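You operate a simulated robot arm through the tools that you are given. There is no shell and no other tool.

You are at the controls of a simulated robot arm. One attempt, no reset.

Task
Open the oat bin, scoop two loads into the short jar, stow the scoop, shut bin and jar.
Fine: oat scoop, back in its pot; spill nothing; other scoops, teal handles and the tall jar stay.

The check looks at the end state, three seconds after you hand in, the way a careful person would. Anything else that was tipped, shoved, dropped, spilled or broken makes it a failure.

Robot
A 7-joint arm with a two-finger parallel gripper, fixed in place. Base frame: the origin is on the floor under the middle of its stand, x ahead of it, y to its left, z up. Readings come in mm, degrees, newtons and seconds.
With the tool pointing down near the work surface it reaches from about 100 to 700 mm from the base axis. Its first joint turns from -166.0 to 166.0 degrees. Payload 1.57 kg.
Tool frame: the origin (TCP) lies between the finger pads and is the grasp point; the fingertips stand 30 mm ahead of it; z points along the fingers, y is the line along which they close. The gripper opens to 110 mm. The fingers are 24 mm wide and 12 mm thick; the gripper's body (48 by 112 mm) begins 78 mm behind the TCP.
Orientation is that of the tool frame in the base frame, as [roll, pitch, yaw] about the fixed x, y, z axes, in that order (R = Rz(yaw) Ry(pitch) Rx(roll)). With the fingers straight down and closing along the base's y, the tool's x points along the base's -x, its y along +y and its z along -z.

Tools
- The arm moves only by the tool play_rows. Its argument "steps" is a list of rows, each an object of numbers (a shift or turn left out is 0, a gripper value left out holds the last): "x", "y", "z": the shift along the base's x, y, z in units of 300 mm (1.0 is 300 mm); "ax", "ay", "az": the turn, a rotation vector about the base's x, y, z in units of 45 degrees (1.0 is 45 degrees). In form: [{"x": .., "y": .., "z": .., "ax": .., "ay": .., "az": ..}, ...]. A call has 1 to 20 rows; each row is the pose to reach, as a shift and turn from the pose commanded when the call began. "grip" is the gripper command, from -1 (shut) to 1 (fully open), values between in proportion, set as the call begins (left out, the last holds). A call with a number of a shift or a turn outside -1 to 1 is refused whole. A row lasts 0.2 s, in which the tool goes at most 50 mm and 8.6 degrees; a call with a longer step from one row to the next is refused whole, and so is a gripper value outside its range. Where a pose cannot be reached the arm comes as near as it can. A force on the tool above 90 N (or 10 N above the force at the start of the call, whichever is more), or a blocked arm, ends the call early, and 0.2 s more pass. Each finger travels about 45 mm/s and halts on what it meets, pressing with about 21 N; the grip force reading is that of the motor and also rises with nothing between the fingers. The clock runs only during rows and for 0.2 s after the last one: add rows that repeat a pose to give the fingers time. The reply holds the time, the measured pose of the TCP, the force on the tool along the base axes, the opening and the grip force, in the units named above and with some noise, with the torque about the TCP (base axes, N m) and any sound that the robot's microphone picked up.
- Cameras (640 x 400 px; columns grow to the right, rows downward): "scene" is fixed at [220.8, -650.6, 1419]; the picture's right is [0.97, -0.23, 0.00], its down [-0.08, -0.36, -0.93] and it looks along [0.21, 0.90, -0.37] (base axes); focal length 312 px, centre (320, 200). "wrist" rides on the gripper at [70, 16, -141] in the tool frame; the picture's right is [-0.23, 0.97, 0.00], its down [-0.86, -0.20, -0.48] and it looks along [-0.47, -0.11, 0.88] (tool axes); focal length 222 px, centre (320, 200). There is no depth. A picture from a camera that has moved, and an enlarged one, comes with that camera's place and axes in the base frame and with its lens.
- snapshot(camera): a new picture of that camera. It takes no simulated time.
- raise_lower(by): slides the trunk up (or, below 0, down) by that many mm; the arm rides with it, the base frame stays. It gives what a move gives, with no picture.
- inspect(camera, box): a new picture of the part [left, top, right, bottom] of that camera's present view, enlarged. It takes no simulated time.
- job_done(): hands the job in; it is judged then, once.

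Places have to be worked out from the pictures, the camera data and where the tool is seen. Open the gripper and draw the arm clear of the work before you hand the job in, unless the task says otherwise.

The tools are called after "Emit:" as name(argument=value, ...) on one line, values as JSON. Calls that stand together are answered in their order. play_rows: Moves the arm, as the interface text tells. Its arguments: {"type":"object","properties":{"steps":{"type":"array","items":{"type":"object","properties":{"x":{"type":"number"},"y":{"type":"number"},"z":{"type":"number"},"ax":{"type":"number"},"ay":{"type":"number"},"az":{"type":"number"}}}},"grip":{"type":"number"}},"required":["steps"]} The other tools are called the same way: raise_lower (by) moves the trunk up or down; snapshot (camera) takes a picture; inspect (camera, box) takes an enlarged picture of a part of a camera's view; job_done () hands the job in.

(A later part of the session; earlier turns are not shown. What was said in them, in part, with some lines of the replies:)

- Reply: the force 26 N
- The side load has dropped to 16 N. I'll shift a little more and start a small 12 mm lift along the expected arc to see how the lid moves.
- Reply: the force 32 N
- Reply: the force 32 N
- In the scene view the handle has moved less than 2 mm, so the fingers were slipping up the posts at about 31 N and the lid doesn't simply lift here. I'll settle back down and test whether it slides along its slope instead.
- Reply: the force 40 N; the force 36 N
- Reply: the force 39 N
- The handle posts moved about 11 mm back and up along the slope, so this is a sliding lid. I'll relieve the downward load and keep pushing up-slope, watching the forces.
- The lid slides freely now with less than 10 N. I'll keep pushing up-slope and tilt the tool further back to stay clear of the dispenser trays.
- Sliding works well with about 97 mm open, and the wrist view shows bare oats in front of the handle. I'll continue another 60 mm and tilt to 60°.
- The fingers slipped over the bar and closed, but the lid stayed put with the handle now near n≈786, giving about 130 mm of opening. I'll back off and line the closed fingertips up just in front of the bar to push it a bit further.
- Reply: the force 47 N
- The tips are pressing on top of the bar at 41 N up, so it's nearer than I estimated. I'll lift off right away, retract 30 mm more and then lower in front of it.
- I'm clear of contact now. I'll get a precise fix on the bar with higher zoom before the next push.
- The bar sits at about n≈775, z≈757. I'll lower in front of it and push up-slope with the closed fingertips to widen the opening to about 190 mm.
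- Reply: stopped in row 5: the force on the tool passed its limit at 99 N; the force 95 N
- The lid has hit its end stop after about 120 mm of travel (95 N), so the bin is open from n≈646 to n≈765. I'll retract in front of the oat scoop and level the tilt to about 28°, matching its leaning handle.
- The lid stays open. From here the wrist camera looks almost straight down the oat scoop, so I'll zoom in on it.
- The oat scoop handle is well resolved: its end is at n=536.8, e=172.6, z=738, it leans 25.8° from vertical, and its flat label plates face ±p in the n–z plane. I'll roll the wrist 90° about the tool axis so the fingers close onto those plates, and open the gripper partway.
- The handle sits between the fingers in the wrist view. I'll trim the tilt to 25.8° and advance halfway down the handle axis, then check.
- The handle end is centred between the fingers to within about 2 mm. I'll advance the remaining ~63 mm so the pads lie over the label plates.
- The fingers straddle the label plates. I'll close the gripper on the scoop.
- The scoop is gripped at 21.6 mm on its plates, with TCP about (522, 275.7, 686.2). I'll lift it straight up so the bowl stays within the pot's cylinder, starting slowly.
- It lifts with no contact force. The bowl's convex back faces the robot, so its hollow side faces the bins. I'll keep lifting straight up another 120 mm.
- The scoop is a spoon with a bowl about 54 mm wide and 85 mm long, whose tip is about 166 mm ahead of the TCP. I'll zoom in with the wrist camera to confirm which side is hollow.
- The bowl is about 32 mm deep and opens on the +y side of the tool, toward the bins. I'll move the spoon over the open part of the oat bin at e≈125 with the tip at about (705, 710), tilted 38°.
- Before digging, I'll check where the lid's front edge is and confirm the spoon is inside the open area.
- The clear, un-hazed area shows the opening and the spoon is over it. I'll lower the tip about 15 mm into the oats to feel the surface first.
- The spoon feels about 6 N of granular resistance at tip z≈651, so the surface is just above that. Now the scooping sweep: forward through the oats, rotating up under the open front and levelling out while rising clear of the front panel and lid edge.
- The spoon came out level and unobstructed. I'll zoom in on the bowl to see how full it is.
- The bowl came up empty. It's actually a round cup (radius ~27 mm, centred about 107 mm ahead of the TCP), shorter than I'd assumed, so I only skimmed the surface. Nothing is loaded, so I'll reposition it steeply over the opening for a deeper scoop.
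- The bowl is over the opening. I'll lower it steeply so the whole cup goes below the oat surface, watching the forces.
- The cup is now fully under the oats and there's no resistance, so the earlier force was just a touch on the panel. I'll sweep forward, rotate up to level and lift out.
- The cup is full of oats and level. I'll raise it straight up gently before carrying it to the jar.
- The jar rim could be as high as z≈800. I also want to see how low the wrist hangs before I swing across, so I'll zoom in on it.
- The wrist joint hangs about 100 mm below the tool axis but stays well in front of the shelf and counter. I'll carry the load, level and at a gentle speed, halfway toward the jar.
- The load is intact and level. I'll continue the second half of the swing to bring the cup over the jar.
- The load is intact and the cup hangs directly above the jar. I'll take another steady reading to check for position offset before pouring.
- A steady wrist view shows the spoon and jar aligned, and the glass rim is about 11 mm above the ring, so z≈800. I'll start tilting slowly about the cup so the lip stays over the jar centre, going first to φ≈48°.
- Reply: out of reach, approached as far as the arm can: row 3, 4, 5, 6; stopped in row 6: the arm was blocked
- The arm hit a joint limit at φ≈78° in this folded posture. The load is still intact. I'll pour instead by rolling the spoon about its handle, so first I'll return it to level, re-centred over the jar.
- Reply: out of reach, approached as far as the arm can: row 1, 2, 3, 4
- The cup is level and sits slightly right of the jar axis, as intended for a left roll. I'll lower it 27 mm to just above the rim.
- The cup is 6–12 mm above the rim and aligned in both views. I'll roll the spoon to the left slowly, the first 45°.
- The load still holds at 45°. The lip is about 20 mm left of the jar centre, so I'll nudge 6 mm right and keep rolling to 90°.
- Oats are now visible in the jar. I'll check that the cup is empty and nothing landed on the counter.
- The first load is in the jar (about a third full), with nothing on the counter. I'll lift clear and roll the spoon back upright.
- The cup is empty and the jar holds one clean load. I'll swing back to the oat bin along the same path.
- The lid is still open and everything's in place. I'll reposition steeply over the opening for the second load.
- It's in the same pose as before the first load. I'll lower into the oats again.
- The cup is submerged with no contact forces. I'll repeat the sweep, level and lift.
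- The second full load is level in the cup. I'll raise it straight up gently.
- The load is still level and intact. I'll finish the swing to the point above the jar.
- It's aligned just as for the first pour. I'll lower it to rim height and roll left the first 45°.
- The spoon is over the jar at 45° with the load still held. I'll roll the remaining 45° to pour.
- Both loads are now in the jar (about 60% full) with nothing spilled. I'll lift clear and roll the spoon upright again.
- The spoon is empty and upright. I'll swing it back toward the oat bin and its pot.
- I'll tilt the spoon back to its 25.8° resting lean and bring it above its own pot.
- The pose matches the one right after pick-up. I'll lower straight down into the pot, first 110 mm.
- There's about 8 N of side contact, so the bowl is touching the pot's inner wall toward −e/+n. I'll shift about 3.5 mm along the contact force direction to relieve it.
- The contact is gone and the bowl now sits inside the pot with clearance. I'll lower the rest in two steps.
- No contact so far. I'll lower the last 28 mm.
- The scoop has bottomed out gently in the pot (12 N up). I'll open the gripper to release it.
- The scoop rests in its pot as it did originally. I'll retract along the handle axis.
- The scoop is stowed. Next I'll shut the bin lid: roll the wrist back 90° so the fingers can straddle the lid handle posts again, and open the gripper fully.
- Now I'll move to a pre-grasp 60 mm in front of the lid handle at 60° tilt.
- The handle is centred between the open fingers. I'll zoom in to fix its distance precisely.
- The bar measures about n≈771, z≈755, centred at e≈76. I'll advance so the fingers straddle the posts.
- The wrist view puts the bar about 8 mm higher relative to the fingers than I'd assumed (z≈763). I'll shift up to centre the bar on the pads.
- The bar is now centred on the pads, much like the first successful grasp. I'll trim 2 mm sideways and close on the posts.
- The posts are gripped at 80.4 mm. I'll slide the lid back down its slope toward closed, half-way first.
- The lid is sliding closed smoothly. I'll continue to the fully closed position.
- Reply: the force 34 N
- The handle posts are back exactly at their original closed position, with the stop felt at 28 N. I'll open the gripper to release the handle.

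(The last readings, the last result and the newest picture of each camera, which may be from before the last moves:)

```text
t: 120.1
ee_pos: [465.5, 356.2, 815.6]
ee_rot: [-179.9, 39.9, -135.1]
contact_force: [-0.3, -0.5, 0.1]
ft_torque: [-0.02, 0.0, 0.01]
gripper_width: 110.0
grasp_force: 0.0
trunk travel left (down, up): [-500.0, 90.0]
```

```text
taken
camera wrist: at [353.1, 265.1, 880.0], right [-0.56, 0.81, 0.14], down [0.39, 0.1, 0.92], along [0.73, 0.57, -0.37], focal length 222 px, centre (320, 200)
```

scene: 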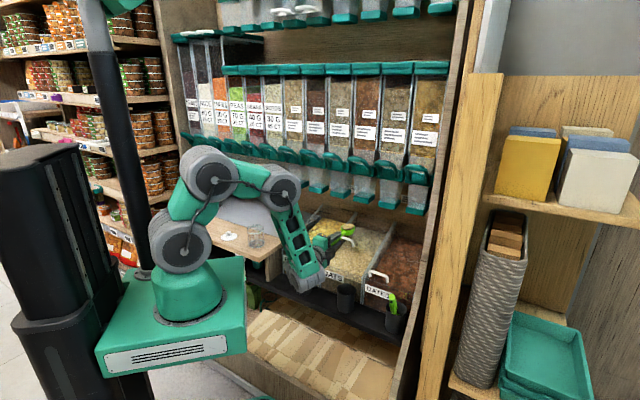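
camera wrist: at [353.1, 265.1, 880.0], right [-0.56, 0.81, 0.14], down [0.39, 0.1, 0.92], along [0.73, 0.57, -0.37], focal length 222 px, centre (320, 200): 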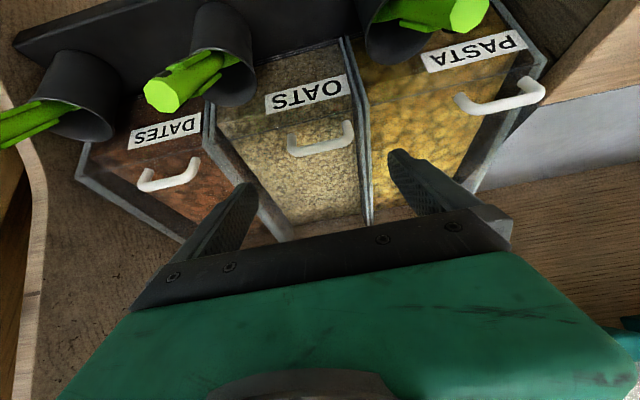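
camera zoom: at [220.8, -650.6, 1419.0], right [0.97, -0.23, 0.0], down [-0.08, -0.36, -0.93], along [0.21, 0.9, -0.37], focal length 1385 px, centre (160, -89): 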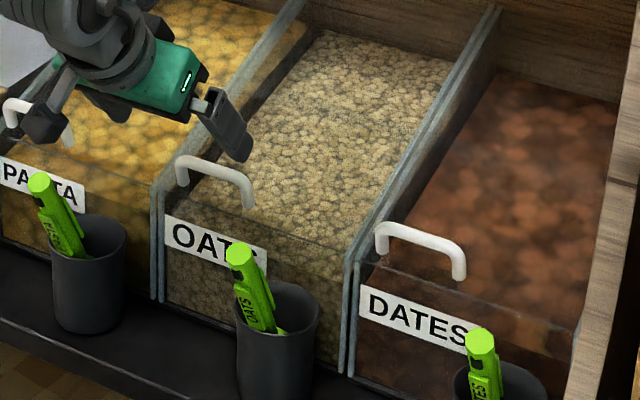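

The bin is shut and all scoops are in place. Now for the jar lid: I'll raise the arm and reduce the tilt, then swing over to the counter to see the lid up close.

Emit:
play_rows(steps=[{"z": 0.07, "ax": -0.0589, "ay": 0.0589}, {"z": 0.14, "ax": -0.1179, "ay": 0.1179}, {"z": 0.21, "ax": -0.1768, "ay": 0.1768}, {"z": 0.2833, "ax": -0.2357, "ay": 0.2357}])

Emit:
play_rows(steps=[{"x": -0.0983, "y": 0.0761, "az": 0.0648}, {"x": -0.1967, "y": 0.1522, "az": 0.1297}, {"x": -0.295, "y": 0.2283, "az": 0.1945}, {"x": -0.3933, "y": 0.3044, "az": 0.2593}, {"x": -0.4917, "y": 0.3806, "az": 0.3242}, {"x": -0.59, "y": 0.4567, "az": 0.389}])

Emit:
play_rows(steps=[{"x": -0.0983, "y": 0.0761, "az": 0.0648}, {"x": -0.1967, "y": 0.1522, "az": 0.1297}, {"x": -0.295, "y": 0.2283, "az": 0.1945}, {"x": -0.3933, "y": 0.3044, "az": 0.2593}, {"x": -0.4917, "y": 0.3806, "az": 0.3242}, {"x": -0.59, "y": 0.4567, "az": 0.389}, {"x": -0.59, "y": 0.4567, "az": 0.389}])

Emit:
snapshot(camera="wrist")

Emit:
snapshot(camera="scene")

```text
t: 121.1
ee_pos: [462.5, 353.8, 900.0]
ee_rot: [-179.9, 24.8, -135.1]
contact_force: [-0.2, 0.2, -0.6]
ft_torque: [-0.01, 0.01, -0.03]
gripper_width: 110.1
grasp_force: 0.0
trunk travel left (down, up): [-500.0, 90.0]
```

```text
t: 122.5
ee_pos: [284.9, 491.4, 900.0]
ee_rot: [-179.8, 25.0, -117.5]
contact_force: [0.3, -0.4, 0.6]
ft_torque: [-0.02, 0.0, 0.02]
gripper_width: 110.0
grasp_force: 0.0
trunk travel left (down, up): [-500.0, 90.0]
```

```text
t: 124.1
ee_pos: [107.5, 631.3, 899.7]
ee_rot: [-180.0, 24.9, -100.0]
contact_force: [0.1, 0.9, 0.0]
ft_torque: [0.01, 0.0, 0.01]
gripper_width: 109.8
grasp_force: 0.2
trunk travel left (down, up): [-500.0, 90.0]
```

```text
taken
camera wrist: at [70.9, 511.7, 999.2], right [-0.92, 0.37, 0.09], down [0.3, 0.53, 0.79], along [0.25, 0.76, -0.6], focal length 222 px, centre (320, 200)
```

wrist: 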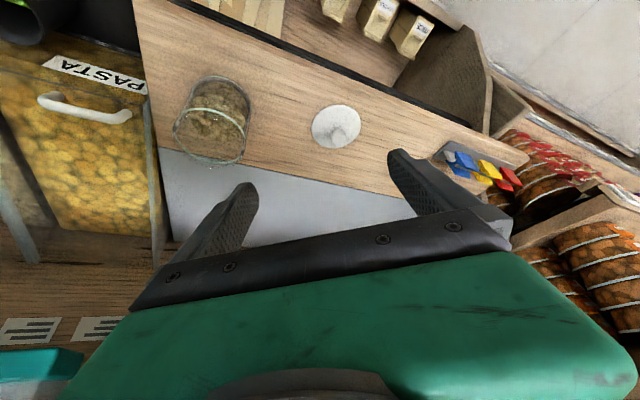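

```text
taken
```

scene: 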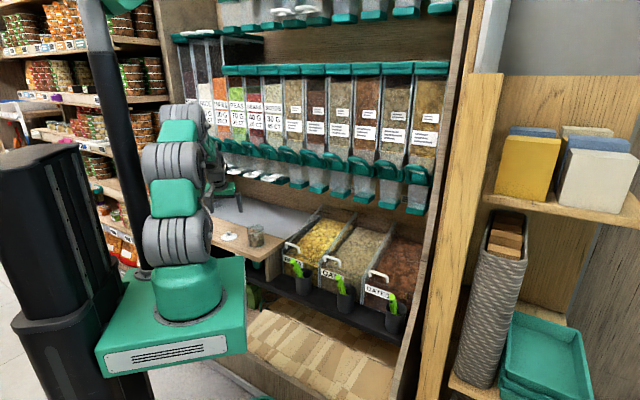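

The jar with the oats and its lid are in view, along with coloured clips farther left that I need to avoid. I'll zoom in to locate the knob.

Emit:
inspect(camera="wrist", box=[280, 80, 400, 180])

Emit:
inspect(camera="scene", box=[210, 222, 258, 252])

Emit:
inspect(camera="wrist", box=[150, 60, 270, 180])

```text
4.00 times, centred on (340, 130) of wrist
camera zoom: at [70.9, 511.7, 999.2], right [-0.92, 0.37, 0.09], down [0.3, 0.53, 0.79], along [0.25, 0.76, -0.6], focal length 888 px, centre (240, 480)
```

zoom: 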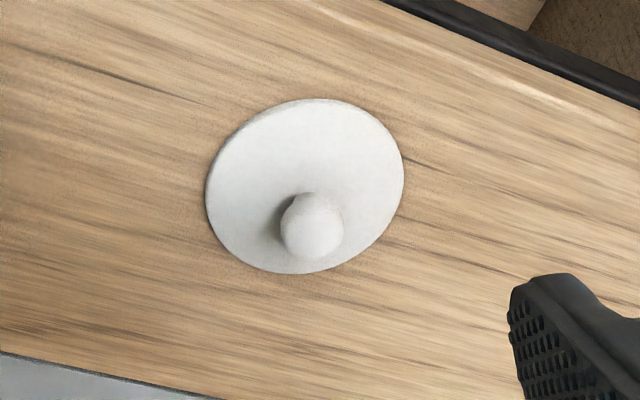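

```text
13.33 times, centred on (234, 237) of scene
camera zoom: at [220.8, -650.6, 1419.0], right [0.97, -0.23, 0.0], down [-0.08, -0.36, -0.93], along [0.21, 0.9, -0.37], focal length 4156 px, centre (1467, -293)
```

zoom: 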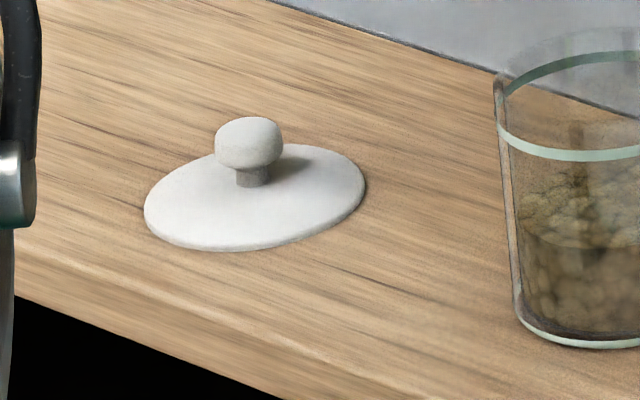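

```text
3.33 times, centred on (210, 120) of wrist
camera zoom: at [70.9, 511.7, 999.2], right [-0.92, 0.37, 0.09], down [0.3, 0.53, 0.79], along [0.25, 0.76, -0.6], focal length 740 px, centre (687, 467)
```

zoom: 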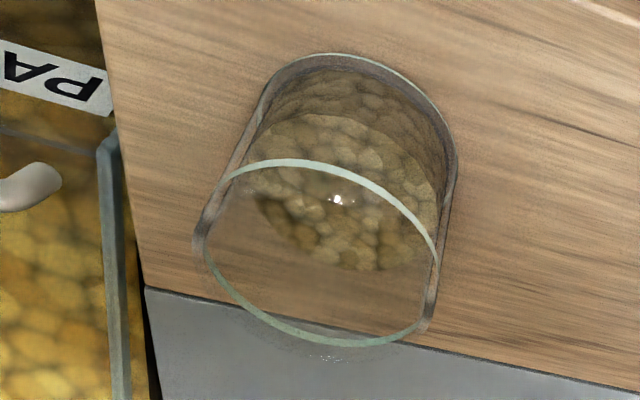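

Using the scene camera together with the corrected wrist view, the knob centre is at about (100.5, 726, 731) and the jar axis at about (225, 620) with its rim near z≈795. I'll move to a pre-grasp above the knob with the fingers partly open.

Emit:
play_rows(steps=[{"x": -0.0112, "y": 0.0483, "z": -0.0741}, {"x": -0.0224, "y": 0.0965, "z": -0.1482}, {"x": -0.0335, "y": 0.1448, "z": -0.2222}, {"x": -0.0447, "y": 0.193, "z": -0.2963}, {"x": -0.0447, "y": 0.193, "z": -0.2963}], grip=0.09)

Emit:
snapshot(camera="wrist")

Emit:
inspect(camera="scene", box=[195, 195, 275, 255])

```text
t: 125.3
ee_pos: [96.6, 689.4, 812.1]
ee_rot: [-179.9, 25.0, -100.1]
contact_force: [-0.1, 0.5, -1.2]
ft_torque: [-0.02, -0.02, -0.03]
gripper_width: 59.9
grasp_force: 0.1
trunk travel left (down, up): [-500.0, 90.0]
```

```text
taken
camera wrist: at [58.9, 569.9, 911.3], right [-0.92, 0.37, 0.09], down [0.3, 0.53, 0.8], along [0.25, 0.76, -0.6], focal length 222 px, centre (320, 200)
```

wrist: 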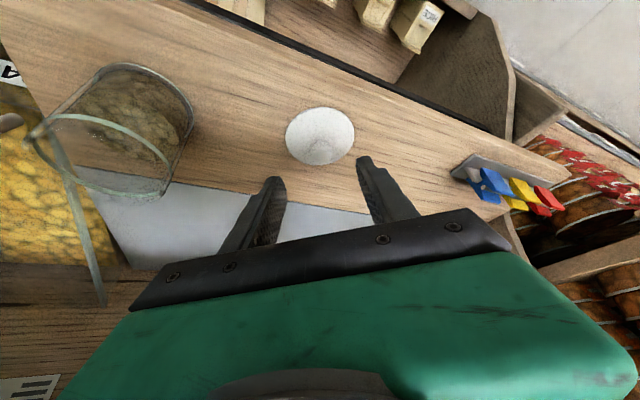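

```text
6.67 times, centred on (235, 225) of scene
camera zoom: at [220.8, -650.6, 1419.0], right [0.97, -0.23, 0.0], down [-0.08, -0.36, -0.93], along [0.21, 0.9, -0.37], focal length 2078 px, centre (887, 33)
```

zoom: 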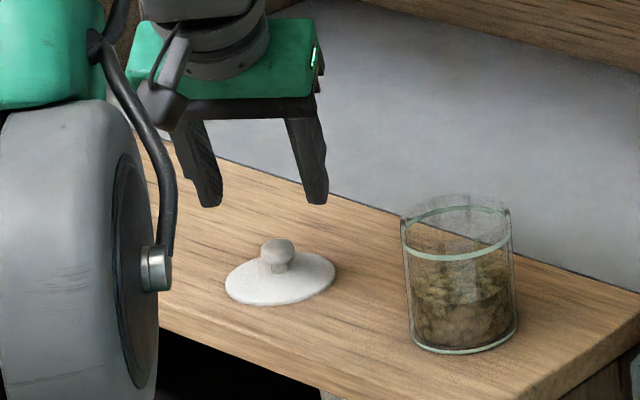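

The fingers line up with the knob in the scene view. I'll check the wrist zoom before descending.

Emit:
inspect(camera="wrist", box=[260, 80, 380, 190])

```text
3.64 times, centred on (320, 135) of wrist
camera zoom: at [58.9, 569.9, 911.3], right [-0.92, 0.37, 0.09], down [0.3, 0.53, 0.8], along [0.25, 0.76, -0.6], focal length 808 px, centre (320, 436)
```

zoom: 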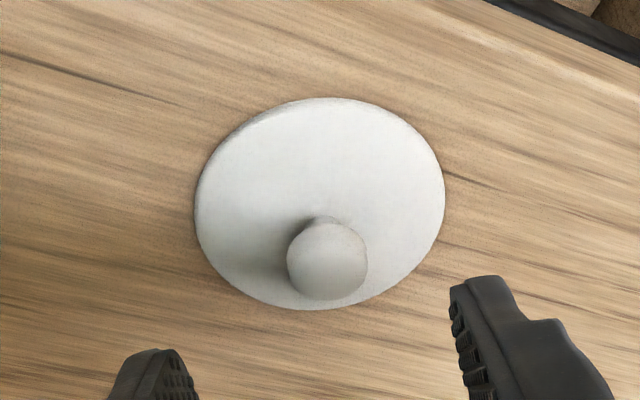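

The knob is on the tool axis to within 2 mm. I'll descend the 70 mm along the finger direction.

Emit:
play_rows(steps=[{"x": 0.0026, "y": 0.0246, "z": -0.0528}, {"x": 0.0052, "y": 0.0492, "z": -0.1057}, {"x": 0.0077, "y": 0.0737, "z": -0.1585}, {"x": 0.0103, "y": 0.0983, "z": -0.2113}, {"x": 0.0103, "y": 0.0983, "z": -0.2113}])

Emit:
inspect(camera="wrist", box=[240, 110, 400, 230])

Emit:
inspect(camera="scene", box=[205, 205, 265, 250])

```text
t: 126.5
ee_pos: [98.8, 716.3, 749.8]
ee_rot: [-179.9, 25.0, -100.1]
contact_force: [-0.2, 0.7, -0.5]
ft_torque: [0.01, 0.0, -0.02]
gripper_width: 59.8
grasp_force: 0.1
trunk travel left (down, up): [-500.0, 90.0]
```

```text
3.33 times, centred on (320, 170) of wrist
camera zoom: at [62.2, 598.8, 849.4], right [-0.92, 0.37, 0.09], down [0.3, 0.53, 0.8], along [0.25, 0.76, -0.6], focal length 740 px, centre (320, 300)
```

zoom: 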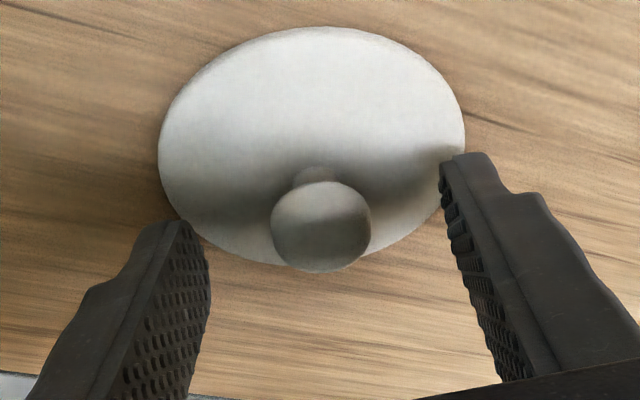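

```text
8.89 times, centred on (235, 228) of scene
camera zoom: at [220.8, -650.6, 1419.0], right [0.97, -0.23, 0.0], down [-0.08, -0.36, -0.93], along [0.21, 0.9, -0.37], focal length 2771 px, centre (1076, -44)
```

zoom: 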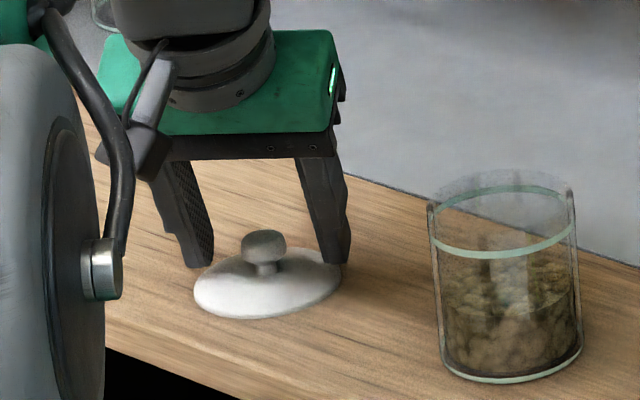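

The fingers bracket the knob evenly and clear of the disc. I'll close on the knob.

Emit:
play_rows(steps=[{}, {}, {}, {}, {}], grip=-1)

Emit:
inspect(camera="wrist", box=[240, 110, 400, 230])

```text
t: 127.7
ee_pos: [100.0, 717.0, 750.2]
ee_rot: [-180.0, 25.0, -100.1]
contact_force: [-0.4, 0.0, 0.5]
ft_torque: [0.01, -0.01, 0.01]
gripper_width: 21.7
grasp_force: 20.7
trunk travel left (down, up): [-500.0, 90.0]
```

```text
3.33 times, centred on (320, 170) of wrist
camera zoom: at [62.2, 598.5, 849.5], right [-0.92, 0.37, 0.09], down [0.3, 0.53, 0.8], along [0.25, 0.76, -0.6], focal length 740 px, centre (320, 300)
```

zoom: 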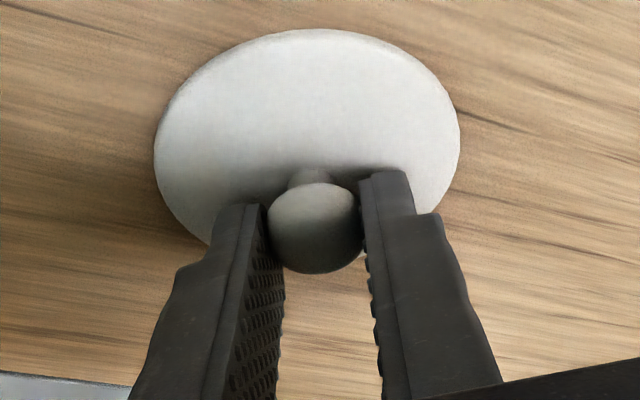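

The knob is gripped at 21.7 mm. I'll lift the lid straight up, slowly at first.

Emit:
play_rows(steps=[{"z": 0.03}, {"z": 0.07}, {"z": 0.14}, {"z": 0.22}, {"z": 0.3}, {"z": 0.38}, {"z": 0.4333}, {"z": 0.4333}])

Emit:
inspect(camera="scene", box=[195, 180, 275, 250])

Emit:
snapshot(camera="wrist")

```text
t: 129.5
ee_pos: [100.1, 715.5, 878.2]
ee_rot: [-179.9, 25.0, -100.0]
contact_force: [-0.2, -0.6, -1.6]
ft_torque: [0.01, -0.02, 0.0]
gripper_width: 21.7
grasp_force: 20.7
trunk travel left (down, up): [-500.0, 90.0]
```

```text
5.71 times, centred on (235, 215) of scene
camera zoom: at [220.8, -650.6, 1419.0], right [0.97, -0.23, 0.0], down [-0.08, -0.36, -0.93], along [0.21, 0.9, -0.37], focal length 1781 px, centre (806, 114)
```

zoom: 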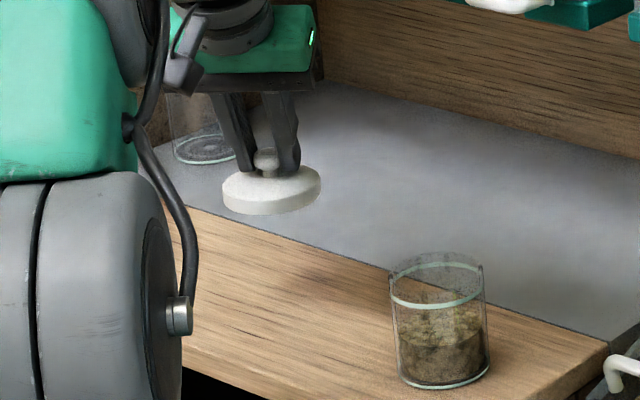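

```text
taken
camera wrist: at [62.8, 597.8, 977.9], right [-0.92, 0.37, 0.09], down [0.3, 0.53, 0.79], along [0.25, 0.76, -0.6], focal length 222 px, centre (320, 200)
```

wrist: 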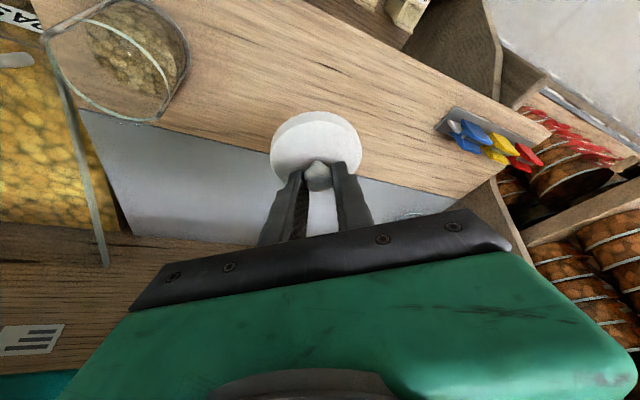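

The lid hangs level from the knob. I'll zoom in on its shape before carrying it across.

Emit:
inspect(camera="scene", box=[218, 195, 246, 223])

Emit:
inspect(camera="wrist", box=[250, 95, 390, 215])

Emit:
inspect(camera="scene", box=[240, 218, 272, 252])

```text
14.29 times, centred on (232, 209) of scene
camera zoom: at [220.8, -650.6, 1419.0], right [0.97, -0.23, 0.0], down [-0.08, -0.36, -0.93], along [0.21, 0.9, -0.37], focal length 4453 px, centre (1577, 71)
```

zoom: 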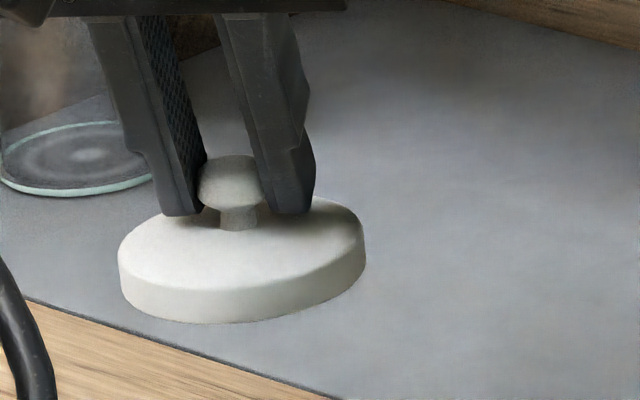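

```text
3.33 times, centred on (320, 155) of wrist
camera zoom: at [62.8, 597.8, 977.9], right [-0.92, 0.37, 0.09], down [0.3, 0.53, 0.79], along [0.25, 0.76, -0.6], focal length 740 px, centre (320, 350)
```

zoom: 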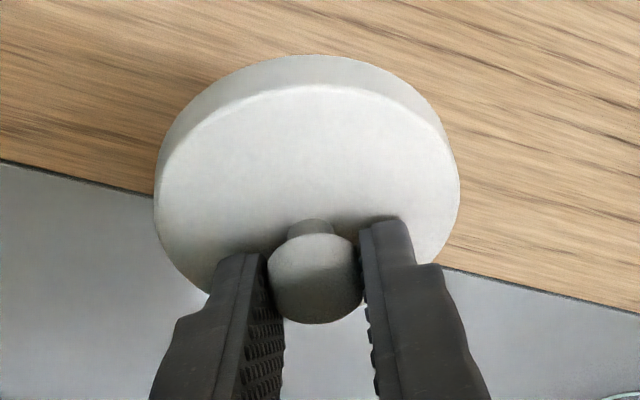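

```text
11.76 times, centred on (256, 235) of scene
camera zoom: at [220.8, -650.6, 1419.0], right [0.97, -0.23, 0.0], down [-0.08, -0.36, -0.93], along [0.21, 0.9, -0.37], focal length 3667 px, centre (1073, -212)
```

zoom: 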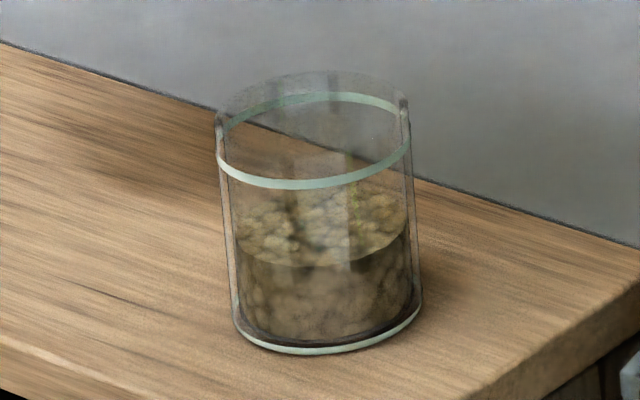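

The lid is a shallow cap, level in the grip. I'll carry it sideways until it's above the jar.

Emit:
play_rows(steps=[{"x": 0.03, "y": -0.0257}, {"x": 0.09, "y": -0.0771}, {"x": 0.16, "y": -0.1371}, {"x": 0.23, "y": -0.197}, {"x": 0.3, "y": -0.257}, {"x": 0.36, "y": -0.3084}, {"x": 0.4, "y": -0.3427}, {"x": 0.4163, "y": -0.3567}, {"x": 0.4163, "y": -0.3567}])

Emit:
inspect(camera="scene", box=[228, 195, 284, 251])

Emit:
snapshot(camera="wrist")

```text
t: 131.5
ee_pos: [223.0, 608.3, 878.0]
ee_rot: [-179.9, 25.0, -100.0]
contact_force: [0.4, 0.1, -0.1]
ft_torque: [0.01, 0.01, 0.01]
gripper_width: 21.6
grasp_force: 20.7
trunk travel left (down, up): [-500.0, 90.0]
```

```text
7.14 times, centred on (256, 223) of scene
camera zoom: at [220.8, -650.6, 1419.0], right [0.97, -0.23, 0.0], down [-0.08, -0.36, -0.93], along [0.21, 0.9, -0.37], focal length 2227 px, centre (777, 36)
```

zoom: 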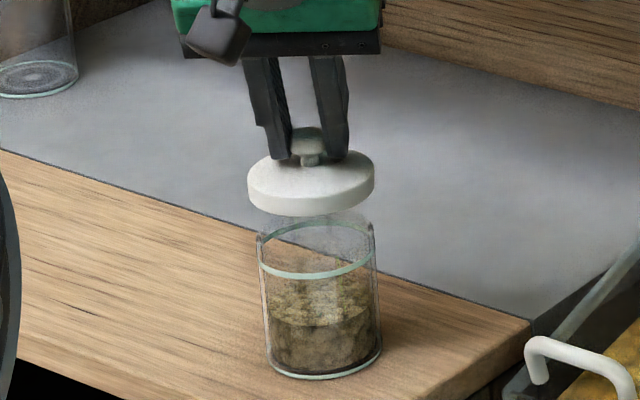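

```text
taken
camera wrist: at [185.8, 490.3, 977.4], right [-0.92, 0.37, 0.09], down [0.3, 0.53, 0.8], along [0.25, 0.76, -0.6], focal length 222 px, centre (320, 200)
```

wrist: 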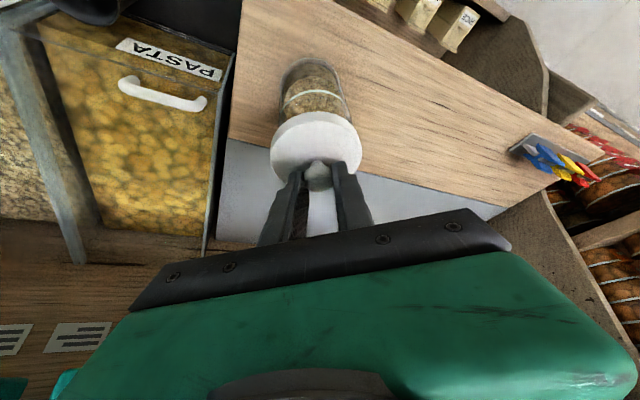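

The lid is over the jar and aligned in the scene view. I'll check the other axis with a wrist zoom.

Emit:
inspect(camera="wrist", box=[250, 40, 390, 200])

Emit:
inspect(camera="scene", box=[238, 206, 278, 246])

```text
2.50 times, centred on (320, 120) of wrist
camera zoom: at [185.8, 490.3, 977.4], right [-0.92, 0.37, 0.09], down [0.3, 0.53, 0.8], along [0.25, 0.76, -0.6], focal length 555 px, centre (320, 400)
```

zoom: 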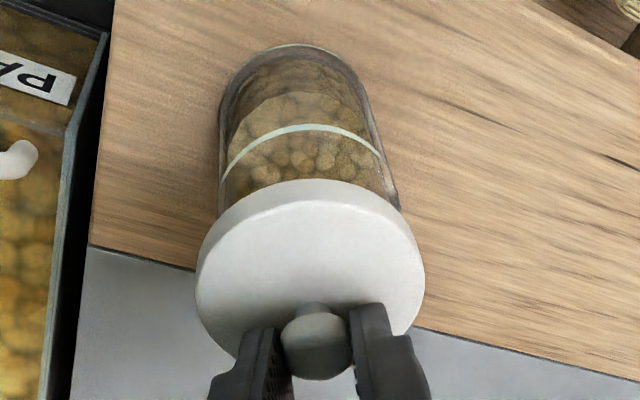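

```text
10.00 times, centred on (258, 226) of scene
camera zoom: at [220.8, -650.6, 1419.0], right [0.97, -0.23, 0.0], down [-0.08, -0.36, -0.93], along [0.21, 0.9, -0.37], focal length 3117 px, centre (940, -60)
```

zoom: 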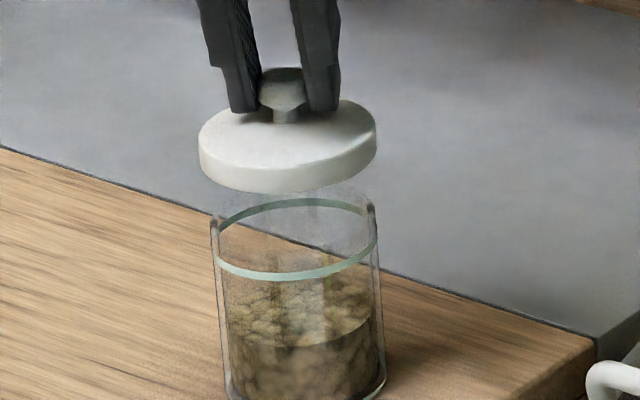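

Comparing the lid and jar in both views, the lid is about 4–5 mm short in +y. I'll correct that and lower to just above the rim.

Emit:
play_rows(steps=[{"y": 0.0075}, {"y": 0.015}, {"y": 0.015, "z": -0.03}, {"y": 0.015, "z": -0.06}, {"y": 0.015, "z": -0.08}, {"y": 0.015, "z": -0.08}])

Emit:
inspect(camera="wrist", box=[250, 40, 390, 200])

Emit:
inspect(camera="scene", box=[238, 210, 278, 250])

```text
t: 132.9
ee_pos: [224.5, 613.7, 853.9]
ee_rot: [-179.9, 25.0, -100.1]
contact_force: [-0.5, 0.5, -0.2]
ft_torque: [0.02, 0.0, 0.02]
gripper_width: 21.6
grasp_force: 20.8
trunk travel left (down, up): [-500.0, 90.0]
```

```text
2.50 times, centred on (320, 120) of wrist
camera zoom: at [187.5, 495.7, 954.0], right [-0.92, 0.37, 0.09], down [0.3, 0.53, 0.8], along [0.25, 0.76, -0.6], focal length 555 px, centre (320, 400)
```

zoom: 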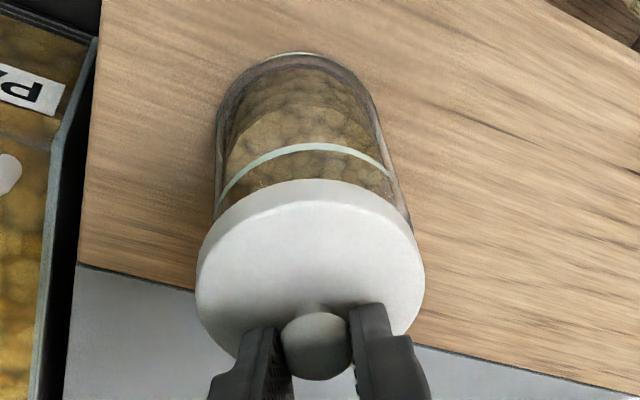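

```text
10.00 times, centred on (258, 230) of scene
camera zoom: at [220.8, -650.6, 1419.0], right [0.97, -0.23, 0.0], down [-0.08, -0.36, -0.93], along [0.21, 0.9, -0.37], focal length 3117 px, centre (940, -100)
```

zoom: 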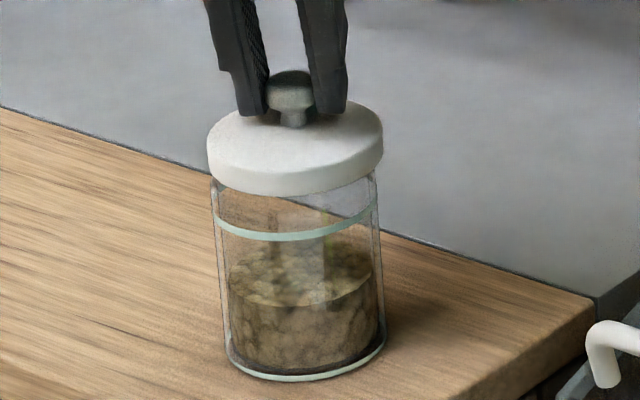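

The lid is nearly on; the scene view suggests it's about 2.7 mm too far in +x. I'll trim that and lower another 10 mm.

Emit:
play_rows(steps=[{"x": -0.0045, "y": -0.0013}, {"x": -0.009, "y": -0.0027}, {"x": -0.009, "y": -0.0027, "z": -0.0167}, {"x": -0.009, "y": -0.0027, "z": -0.0333}, {"x": -0.009, "y": -0.0027, "z": -0.0333}])

Emit:
inspect(camera="scene", box=[238, 210, 278, 250])

Emit:
inspect(camera="wrist", box=[250, 40, 390, 200])

```text
t: 134.1
ee_pos: [221.0, 612.9, 844.1]
ee_rot: [-179.8, 24.8, -100.0]
contact_force: [-0.2, -0.1, -0.8]
ft_torque: [-0.01, 0.02, 0.0]
gripper_width: 21.9
grasp_force: 20.6
trunk travel left (down, up): [-500.0, 90.0]
```

```text
10.00 times, centred on (258, 230) of scene
camera zoom: at [220.8, -650.6, 1419.0], right [0.97, -0.23, 0.0], down [-0.08, -0.36, -0.93], along [0.21, 0.9, -0.37], focal length 3117 px, centre (940, -100)
```

zoom: 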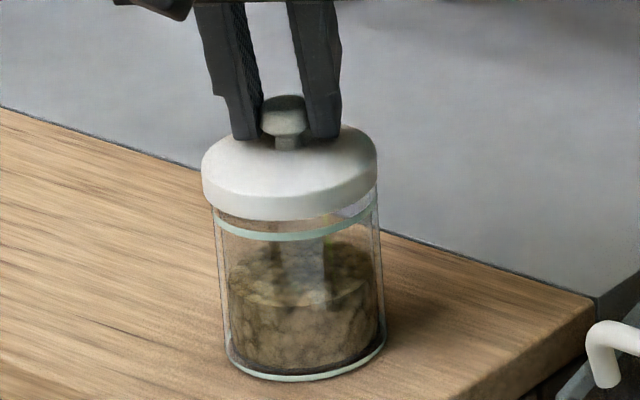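

```text
2.50 times, centred on (320, 120) of wrist
camera zoom: at [184.2, 493.6, 943.7], right [-0.92, 0.37, 0.09], down [0.3, 0.53, 0.79], along [0.25, 0.76, -0.6], focal length 555 px, centre (320, 400)
```

zoom: 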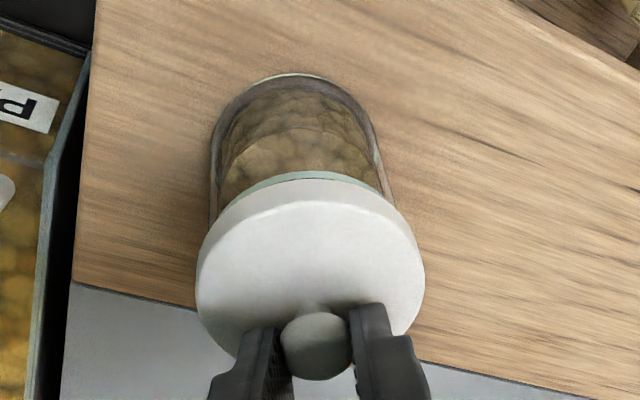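

Aligned to under 1 mm in the scene view. I'll lower in small steps and watch for contact force.

Emit:
play_rows(steps=[{"z": -0.0067}, {"z": -0.0133}, {"z": -0.0133}])

Emit:
play_rows(steps=[{"z": -0.005}, {"z": -0.01}, {"z": -0.01}])

```text
t: 134.9
ee_pos: [222.7, 612.1, 839.2]
ee_rot: [-179.9, 25.0, -100.1]
contact_force: [0.5, 0.1, -0.7]
ft_torque: [0.0, 0.01, 0.0]
gripper_width: 21.8
grasp_force: 21.3
trunk travel left (down, up): [-500.0, 90.0]
```

```text
t: 135.7
ee_pos: [223.3, 612.5, 838.2]
ee_rot: [-179.9, 25.0, -100.0]
contact_force: [0.8, -0.1, -0.2]
ft_torque: [0.0, 0.03, 0.01]
gripper_width: 21.9
grasp_force: 20.8
trunk travel left (down, up): [-500.0, 90.0]
```

No contact yet at commanded z≈836. I'll continue down in 3 mm steps.

Emit:
play_rows(steps=[{"z": -0.005}, {"z": -0.01}, {"z": -0.01}])

Emit:
inspect(camera="scene", box=[238, 210, 278, 250])

```text
t: 136.5
ee_pos: [221.1, 612.3, 835.0]
ee_rot: [-180.0, 25.1, -100.2]
contact_force: [-0.3, 0.3, 0.2]
ft_torque: [0.0, -0.01, -0.07]
gripper_width: 22.0
grasp_force: 21.3
trunk travel left (down, up): [-500.0, 90.0]
```

```text
10.00 times, centred on (258, 230) of scene
camera zoom: at [220.8, -650.6, 1419.0], right [0.97, -0.23, 0.0], down [-0.08, -0.36, -0.93], along [0.21, 0.9, -0.37], focal length 3117 px, centre (940, -100)
```

zoom: 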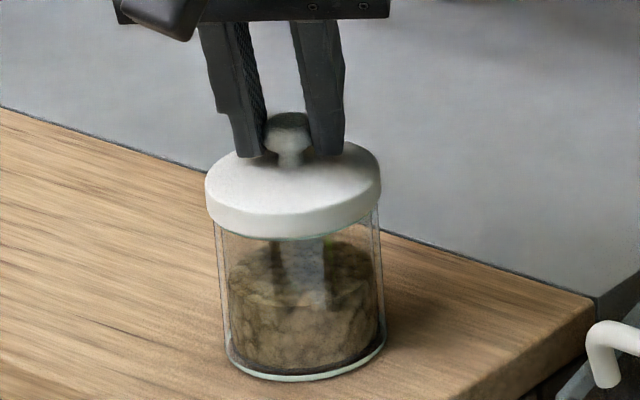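

The skirt now covers the jar's neck down to the ring and stays well centred. I'll keep lowering in small steps until it seats.

Emit:
play_rows(steps=[{"z": -0.0033}, {"z": -0.0067}, {"z": -0.0067}])

Emit:
play_rows(steps=[{"z": -0.0033}, {"z": -0.0067}, {"z": -0.0067}])

Emit:
inspect(camera="scene", box=[238, 210, 278, 250])

```text
t: 137.3
ee_pos: [221.8, 614.6, 835.7]
ee_rot: [-179.9, 25.4, -100.0]
contact_force: [0.8, 2.3, 17.5]
ft_torque: [-0.22, 0.08, -0.06]
gripper_width: 21.9
grasp_force: 21.4
trunk travel left (down, up): [-500.0, 90.0]
heard: snap
```

```text
t: 138.1
ee_pos: [221.9, 612.8, 836.8]
ee_rot: [-179.8, 25.4, -100.0]
contact_force: [2.7, 9.4, 29.2]
ft_torque: [0.39, -0.04, 0.0]
gripper_width: 21.7
grasp_force: 20.3
trunk travel left (down, up): [-500.0, 90.0]
```

```text
10.00 times, centred on (258, 230) of scene
camera zoom: at [220.8, -650.6, 1419.0], right [0.97, -0.23, 0.0], down [-0.08, -0.36, -0.93], along [0.21, 0.9, -0.37], focal length 3117 px, centre (940, -100)
```

zoom: 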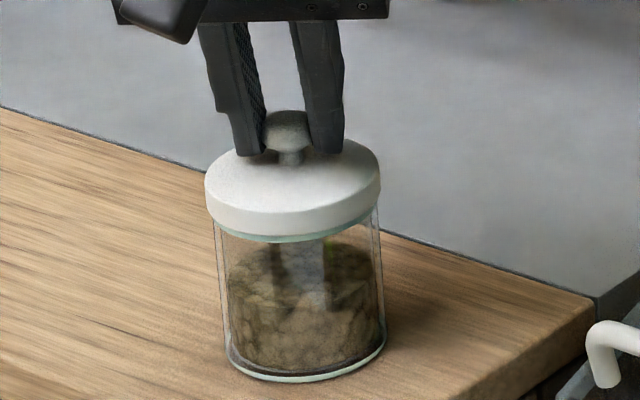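

A snap was heard and contact rose to 29 N, so the lid has clicked onto the jar. I'll ease off 2–3 mm of push and open the fingers.

Emit:
play_rows(steps=[{"z": 0.004}, {"z": 0.008}, {"z": 0.008}])

Emit:
play_rows(steps=[{}, {}, {}, {}], grip=0.09)

Emit:
inspect(camera="scene", box=[228, 200, 284, 256])

Emit:
inspect(camera="wrist", box=[230, 40, 410, 220])

```text
t: 138.9
ee_pos: [222.7, 613.9, 836.1]
ee_rot: [-179.9, 25.4, -100.1]
contact_force: [2.9, 9.9, 25.3]
ft_torque: [0.58, -0.15, -0.03]
gripper_width: 21.8
grasp_force: 20.9
trunk travel left (down, up): [-500.0, 90.0]
```

```text
t: 139.9
ee_pos: [221.6, 610.8, 835.7]
ee_rot: [-179.9, 25.1, -100.0]
contact_force: [-0.1, -1.0, 30.6]
ft_torque: [0.19, 0.92, 0.06]
gripper_width: 59.3
grasp_force: 0.0
trunk travel left (down, up): [-500.0, 90.0]
```

```text
7.14 times, centred on (256, 228) of scene
camera zoom: at [220.8, -650.6, 1419.0], right [0.97, -0.23, 0.0], down [-0.08, -0.36, -0.93], along [0.21, 0.9, -0.37], focal length 2227 px, centre (777, 0)
```

zoom: 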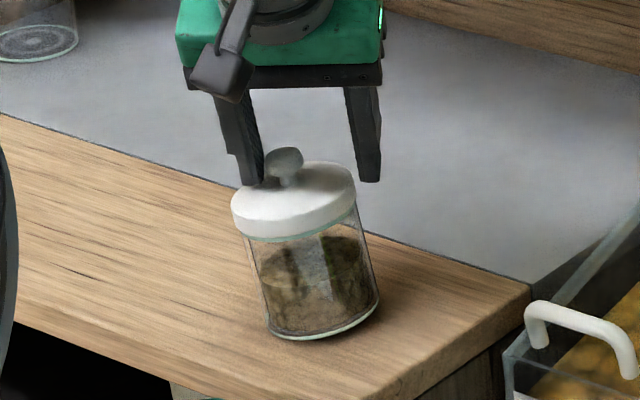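

```text
2.22 times, centred on (320, 130) of wrist
camera zoom: at [183.8, 493.0, 934.2], right [-0.92, 0.37, 0.1], down [0.29, 0.53, 0.8], along [0.25, 0.76, -0.6], focal length 494 px, centre (320, 356)
```

zoom: 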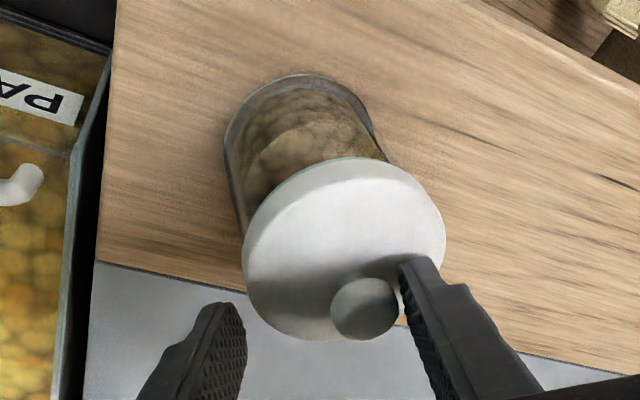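

A fingertip is pressing on the lid's left edge (30 N), so opening has tilted the jar slightly. I'll raise the gripper slowly straight up so the jar settles back upright.

Emit:
play_rows(steps=[{"z": 0.006}, {"z": 0.012}, {"z": 0.018}, {"z": 0.024}, {"z": 0.03}, {"z": 0.036}, {"z": 0.036}])

Emit:
inspect(camera="scene", box=[228, 200, 284, 256])

Emit:
inspect(camera="wrist", box=[230, 40, 410, 220])

```text
t: 141.5
ee_pos: [221.9, 612.8, 842.1]
ee_rot: [-179.9, 24.9, -99.9]
contact_force: [-0.4, 0.3, 0.3]
ft_torque: [0.02, -0.03, 0.01]
gripper_width: 59.9
grasp_force: 0.0
trunk travel left (down, up): [-500.0, 90.0]
```

```text
7.14 times, centred on (256, 228) of scene
camera zoom: at [220.8, -650.6, 1419.0], right [0.97, -0.23, 0.0], down [-0.08, -0.36, -0.93], along [0.21, 0.9, -0.37], focal length 2227 px, centre (777, 0)
```

zoom: 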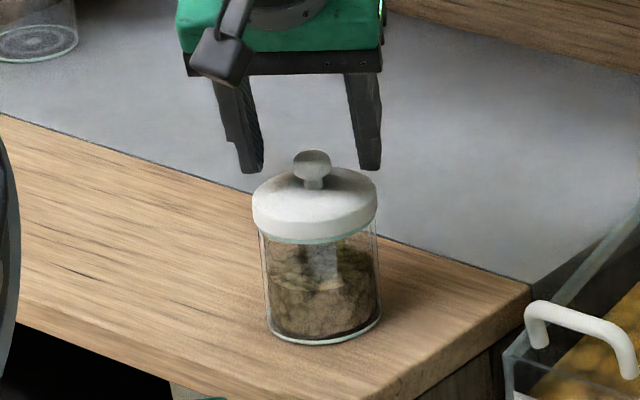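

```text
2.22 times, centred on (320, 130) of wrist
camera zoom: at [184.5, 494.6, 942.4], right [-0.92, 0.37, 0.09], down [0.3, 0.53, 0.79], along [0.25, 0.76, -0.6], focal length 494 px, centre (320, 356)
```

zoom: 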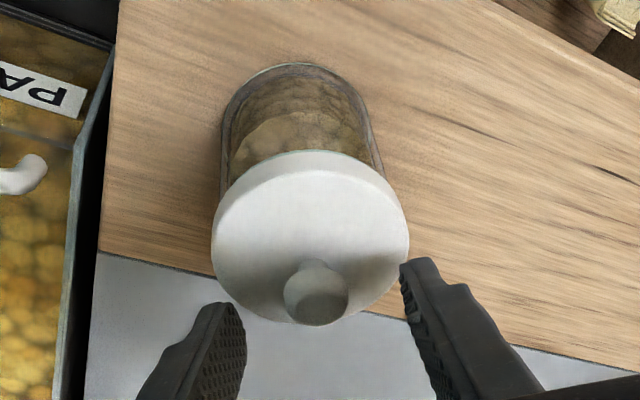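

The jar is upright again with the lid on and zero force. I'll raise the gripper straight up and clear.

Emit:
play_rows(steps=[{"z": 0.03}, {"z": 0.08}, {"z": 0.15}, {"z": 0.25}, {"z": 0.35}, {"z": 0.35}])

Emit:
inspect(camera="scene", box=[236, 212, 276, 252])

Emit:
snapshot(camera="wrist")

```text
t: 142.9
ee_pos: [222.1, 612.0, 949.2]
ee_rot: [-179.9, 24.8, -100.1]
contact_force: [0.0, -0.3, 0.2]
ft_torque: [0.01, 0.0, 0.0]
gripper_width: 60.0
grasp_force: 0.1
trunk travel left (down, up): [-500.0, 90.0]
```

```text
10.00 times, centred on (256, 232) of scene
camera zoom: at [220.8, -650.6, 1419.0], right [0.97, -0.23, 0.0], down [-0.08, -0.36, -0.93], along [0.21, 0.9, -0.37], focal length 3117 px, centre (960, -120)
```

zoom: 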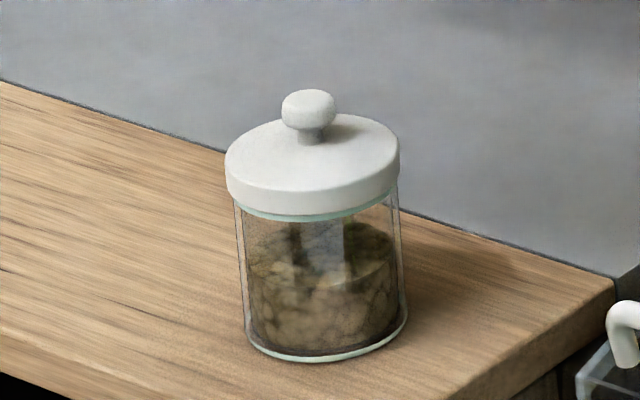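

```text
taken
camera wrist: at [184.6, 494.4, 1048.6], right [-0.92, 0.37, 0.09], down [0.3, 0.53, 0.79], along [0.25, 0.76, -0.6], focal length 222 px, centre (320, 200)
```

wrist: 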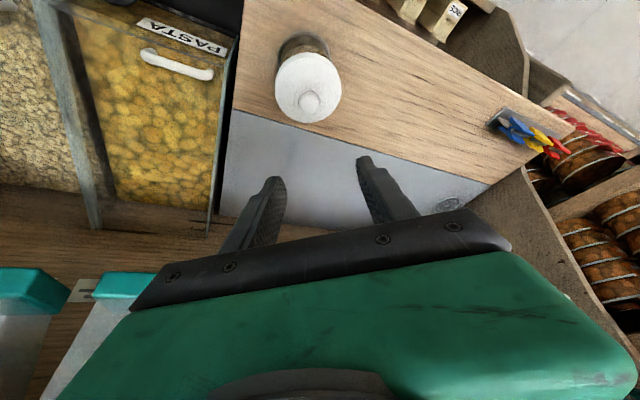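

The jar is closed, upright and hasn't shifted. I'll draw the arm back away from the shelf and up, with the gripper open.

Emit:
play_rows(steps=[{"x": -0.02, "y": -0.13}, {"x": -0.05, "y": -0.26}, {"x": -0.08, "y": -0.39, "z": 0.05}, {"x": -0.1, "y": -0.48, "z": 0.17}, {"x": -0.12, "y": -0.52, "z": 0.32}, {"x": -0.137, "y": -0.527, "z": 0.47}, {"x": -0.137, "y": -0.527, "z": 0.62}, {"x": -0.137, "y": -0.527, "z": 0.75}, {"x": -0.137, "y": -0.527, "z": 0.75}], grip=1)

Emit:
snapshot(camera="scene")

Emit:
snapshot(camera="wrist")

Emit:
inspect(camera="scene", box=[230, 205, 290, 255])

Emit:
inspect(camera="scene", box=[270, 200, 430, 320])

```text
t: 144.9
ee_pos: [181.5, 455.7, 1174.7]
ee_rot: [-179.9, 24.9, -100.1]
contact_force: [-0.8, 0.3, 0.4]
ft_torque: [0.02, -0.05, -0.01]
gripper_width: 109.8
grasp_force: 0.1
trunk travel left (down, up): [-500.0, 90.0]
```

```text
taken
```

scene: 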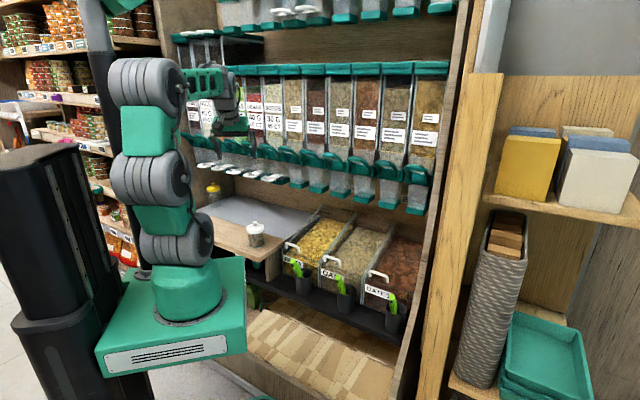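

```text
taken
camera wrist: at [144.4, 337.3, 1274.4], right [-0.92, 0.37, 0.09], down [0.3, 0.53, 0.79], along [0.25, 0.76, -0.6], focal length 222 px, centre (320, 200)
```

wrist: 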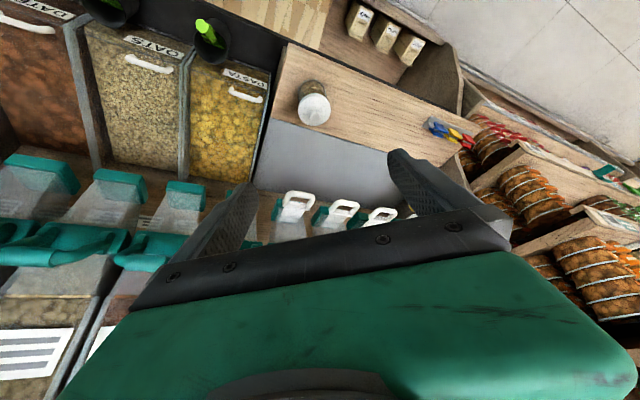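

```text
8.00 times, centred on (260, 230) of scene
camera zoom: at [220.8, -650.6, 1419.0], right [0.97, -0.23, 0.0], down [-0.08, -0.36, -0.93], along [0.21, 0.9, -0.37], focal length 2494 px, centre (800, -40)
```

zoom: 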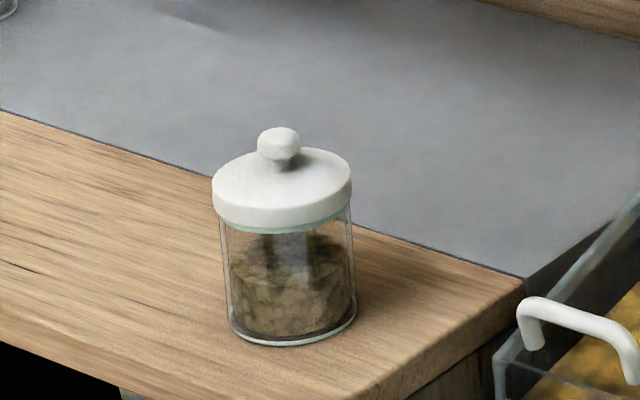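

```text
3.33 times, centred on (350, 260) of scene
camera zoom: at [220.8, -650.6, 1419.0], right [0.97, -0.23, 0.0], down [-0.08, -0.36, -0.93], along [0.21, 0.9, -0.37], focal length 1039 px, centre (220, 0)
```

zoom: 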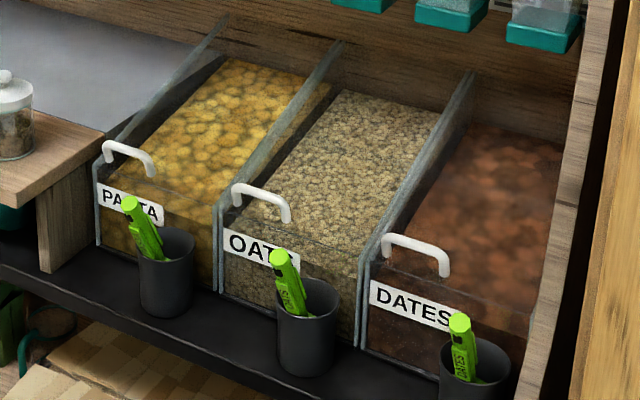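

Everything looks right from here. One last check: compare the oat lid handle with its original view and look for any stray oats on the shelf or counter.

Emit:
inspect(camera="scene", box=[310, 235, 374, 275])

Emit:
inspect(camera="scene", box=[320, 265, 384, 315])

Emit:
inspect(camera="wrist", box=[60, 0, 360, 180])

```text
10.00 times, centred on (342, 255) of scene
camera zoom: at [220.8, -650.6, 1419.0], right [0.97, -0.23, 0.0], down [-0.08, -0.36, -0.93], along [0.21, 0.9, -0.37], focal length 3117 px, centre (100, -350)
```

zoom: 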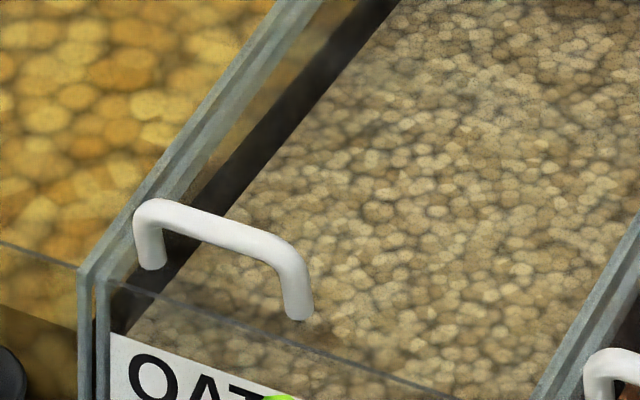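

```text
8.00 times, centred on (352, 290) of scene
camera zoom: at [220.8, -650.6, 1419.0], right [0.97, -0.23, 0.0], down [-0.08, -0.36, -0.93], along [0.21, 0.9, -0.37], focal length 2494 px, centre (64, -520)
```

zoom: 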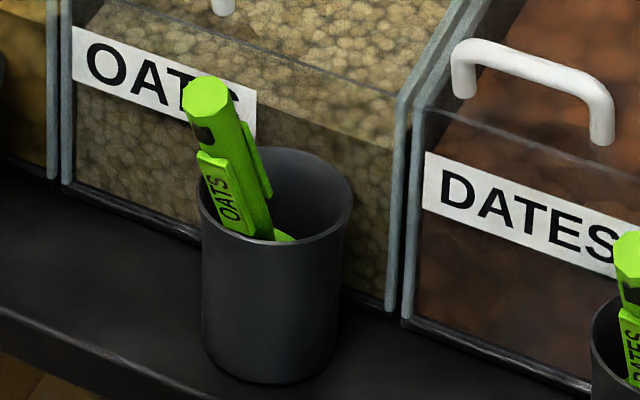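

```text
2.13 times, centred on (210, 90) of wrist
camera zoom: at [144.4, 337.3, 1274.4], right [-0.92, 0.37, 0.09], down [0.3, 0.53, 0.79], along [0.25, 0.76, -0.6], focal length 474 px, centre (555, 435)
```

zoom: 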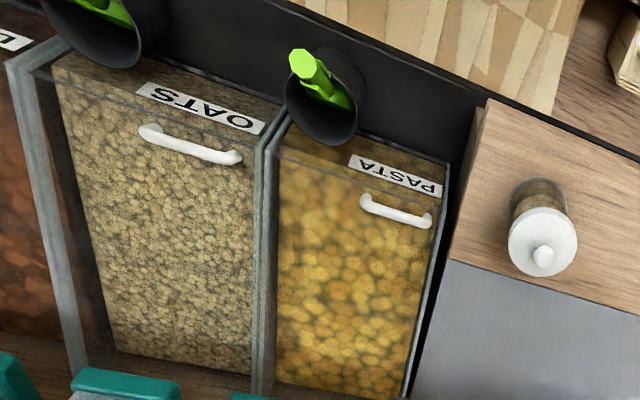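

The oat lid handle matches its original closed view pixel for pixel, and the oat scoop sits in its pot as before. The jar is capped with both loads inside, no spilled oats are visible, and the arm is clear with the gripper open. Handing in.

Emit:
job_done()

```text
The job is handed in.
```

I've handed in the job: the short jar holds two loads of oats with its lid snapped on. The oat bin is shut and the oat scoop is back in its own pot.

- **Bin:** its lid slides rather than hinges. I pushed it open, then slid it back until the handle was exactly where it started.
- **Loads:** my first scoop came up empty because it only skimmed the surface. The next two came up full and went into the jar, filling it to about 60%. I saw no oats on the counter or shelf in the final pictures.
- **Jar:** when I released the lid knob, a fingertip was pressing on the lid's edge and the jar tipped to one side. It settled upright as I lifted away. The lid still looked evenly seated and the jar hadn't moved.
- **Other contacts:** the scoop lightly touched the bin's front panel and the inside of its pot, and nothing moved. I didn't touch the other scoops, the teal handles or the tall jar.

The arm is clear of the work with the gripper open.
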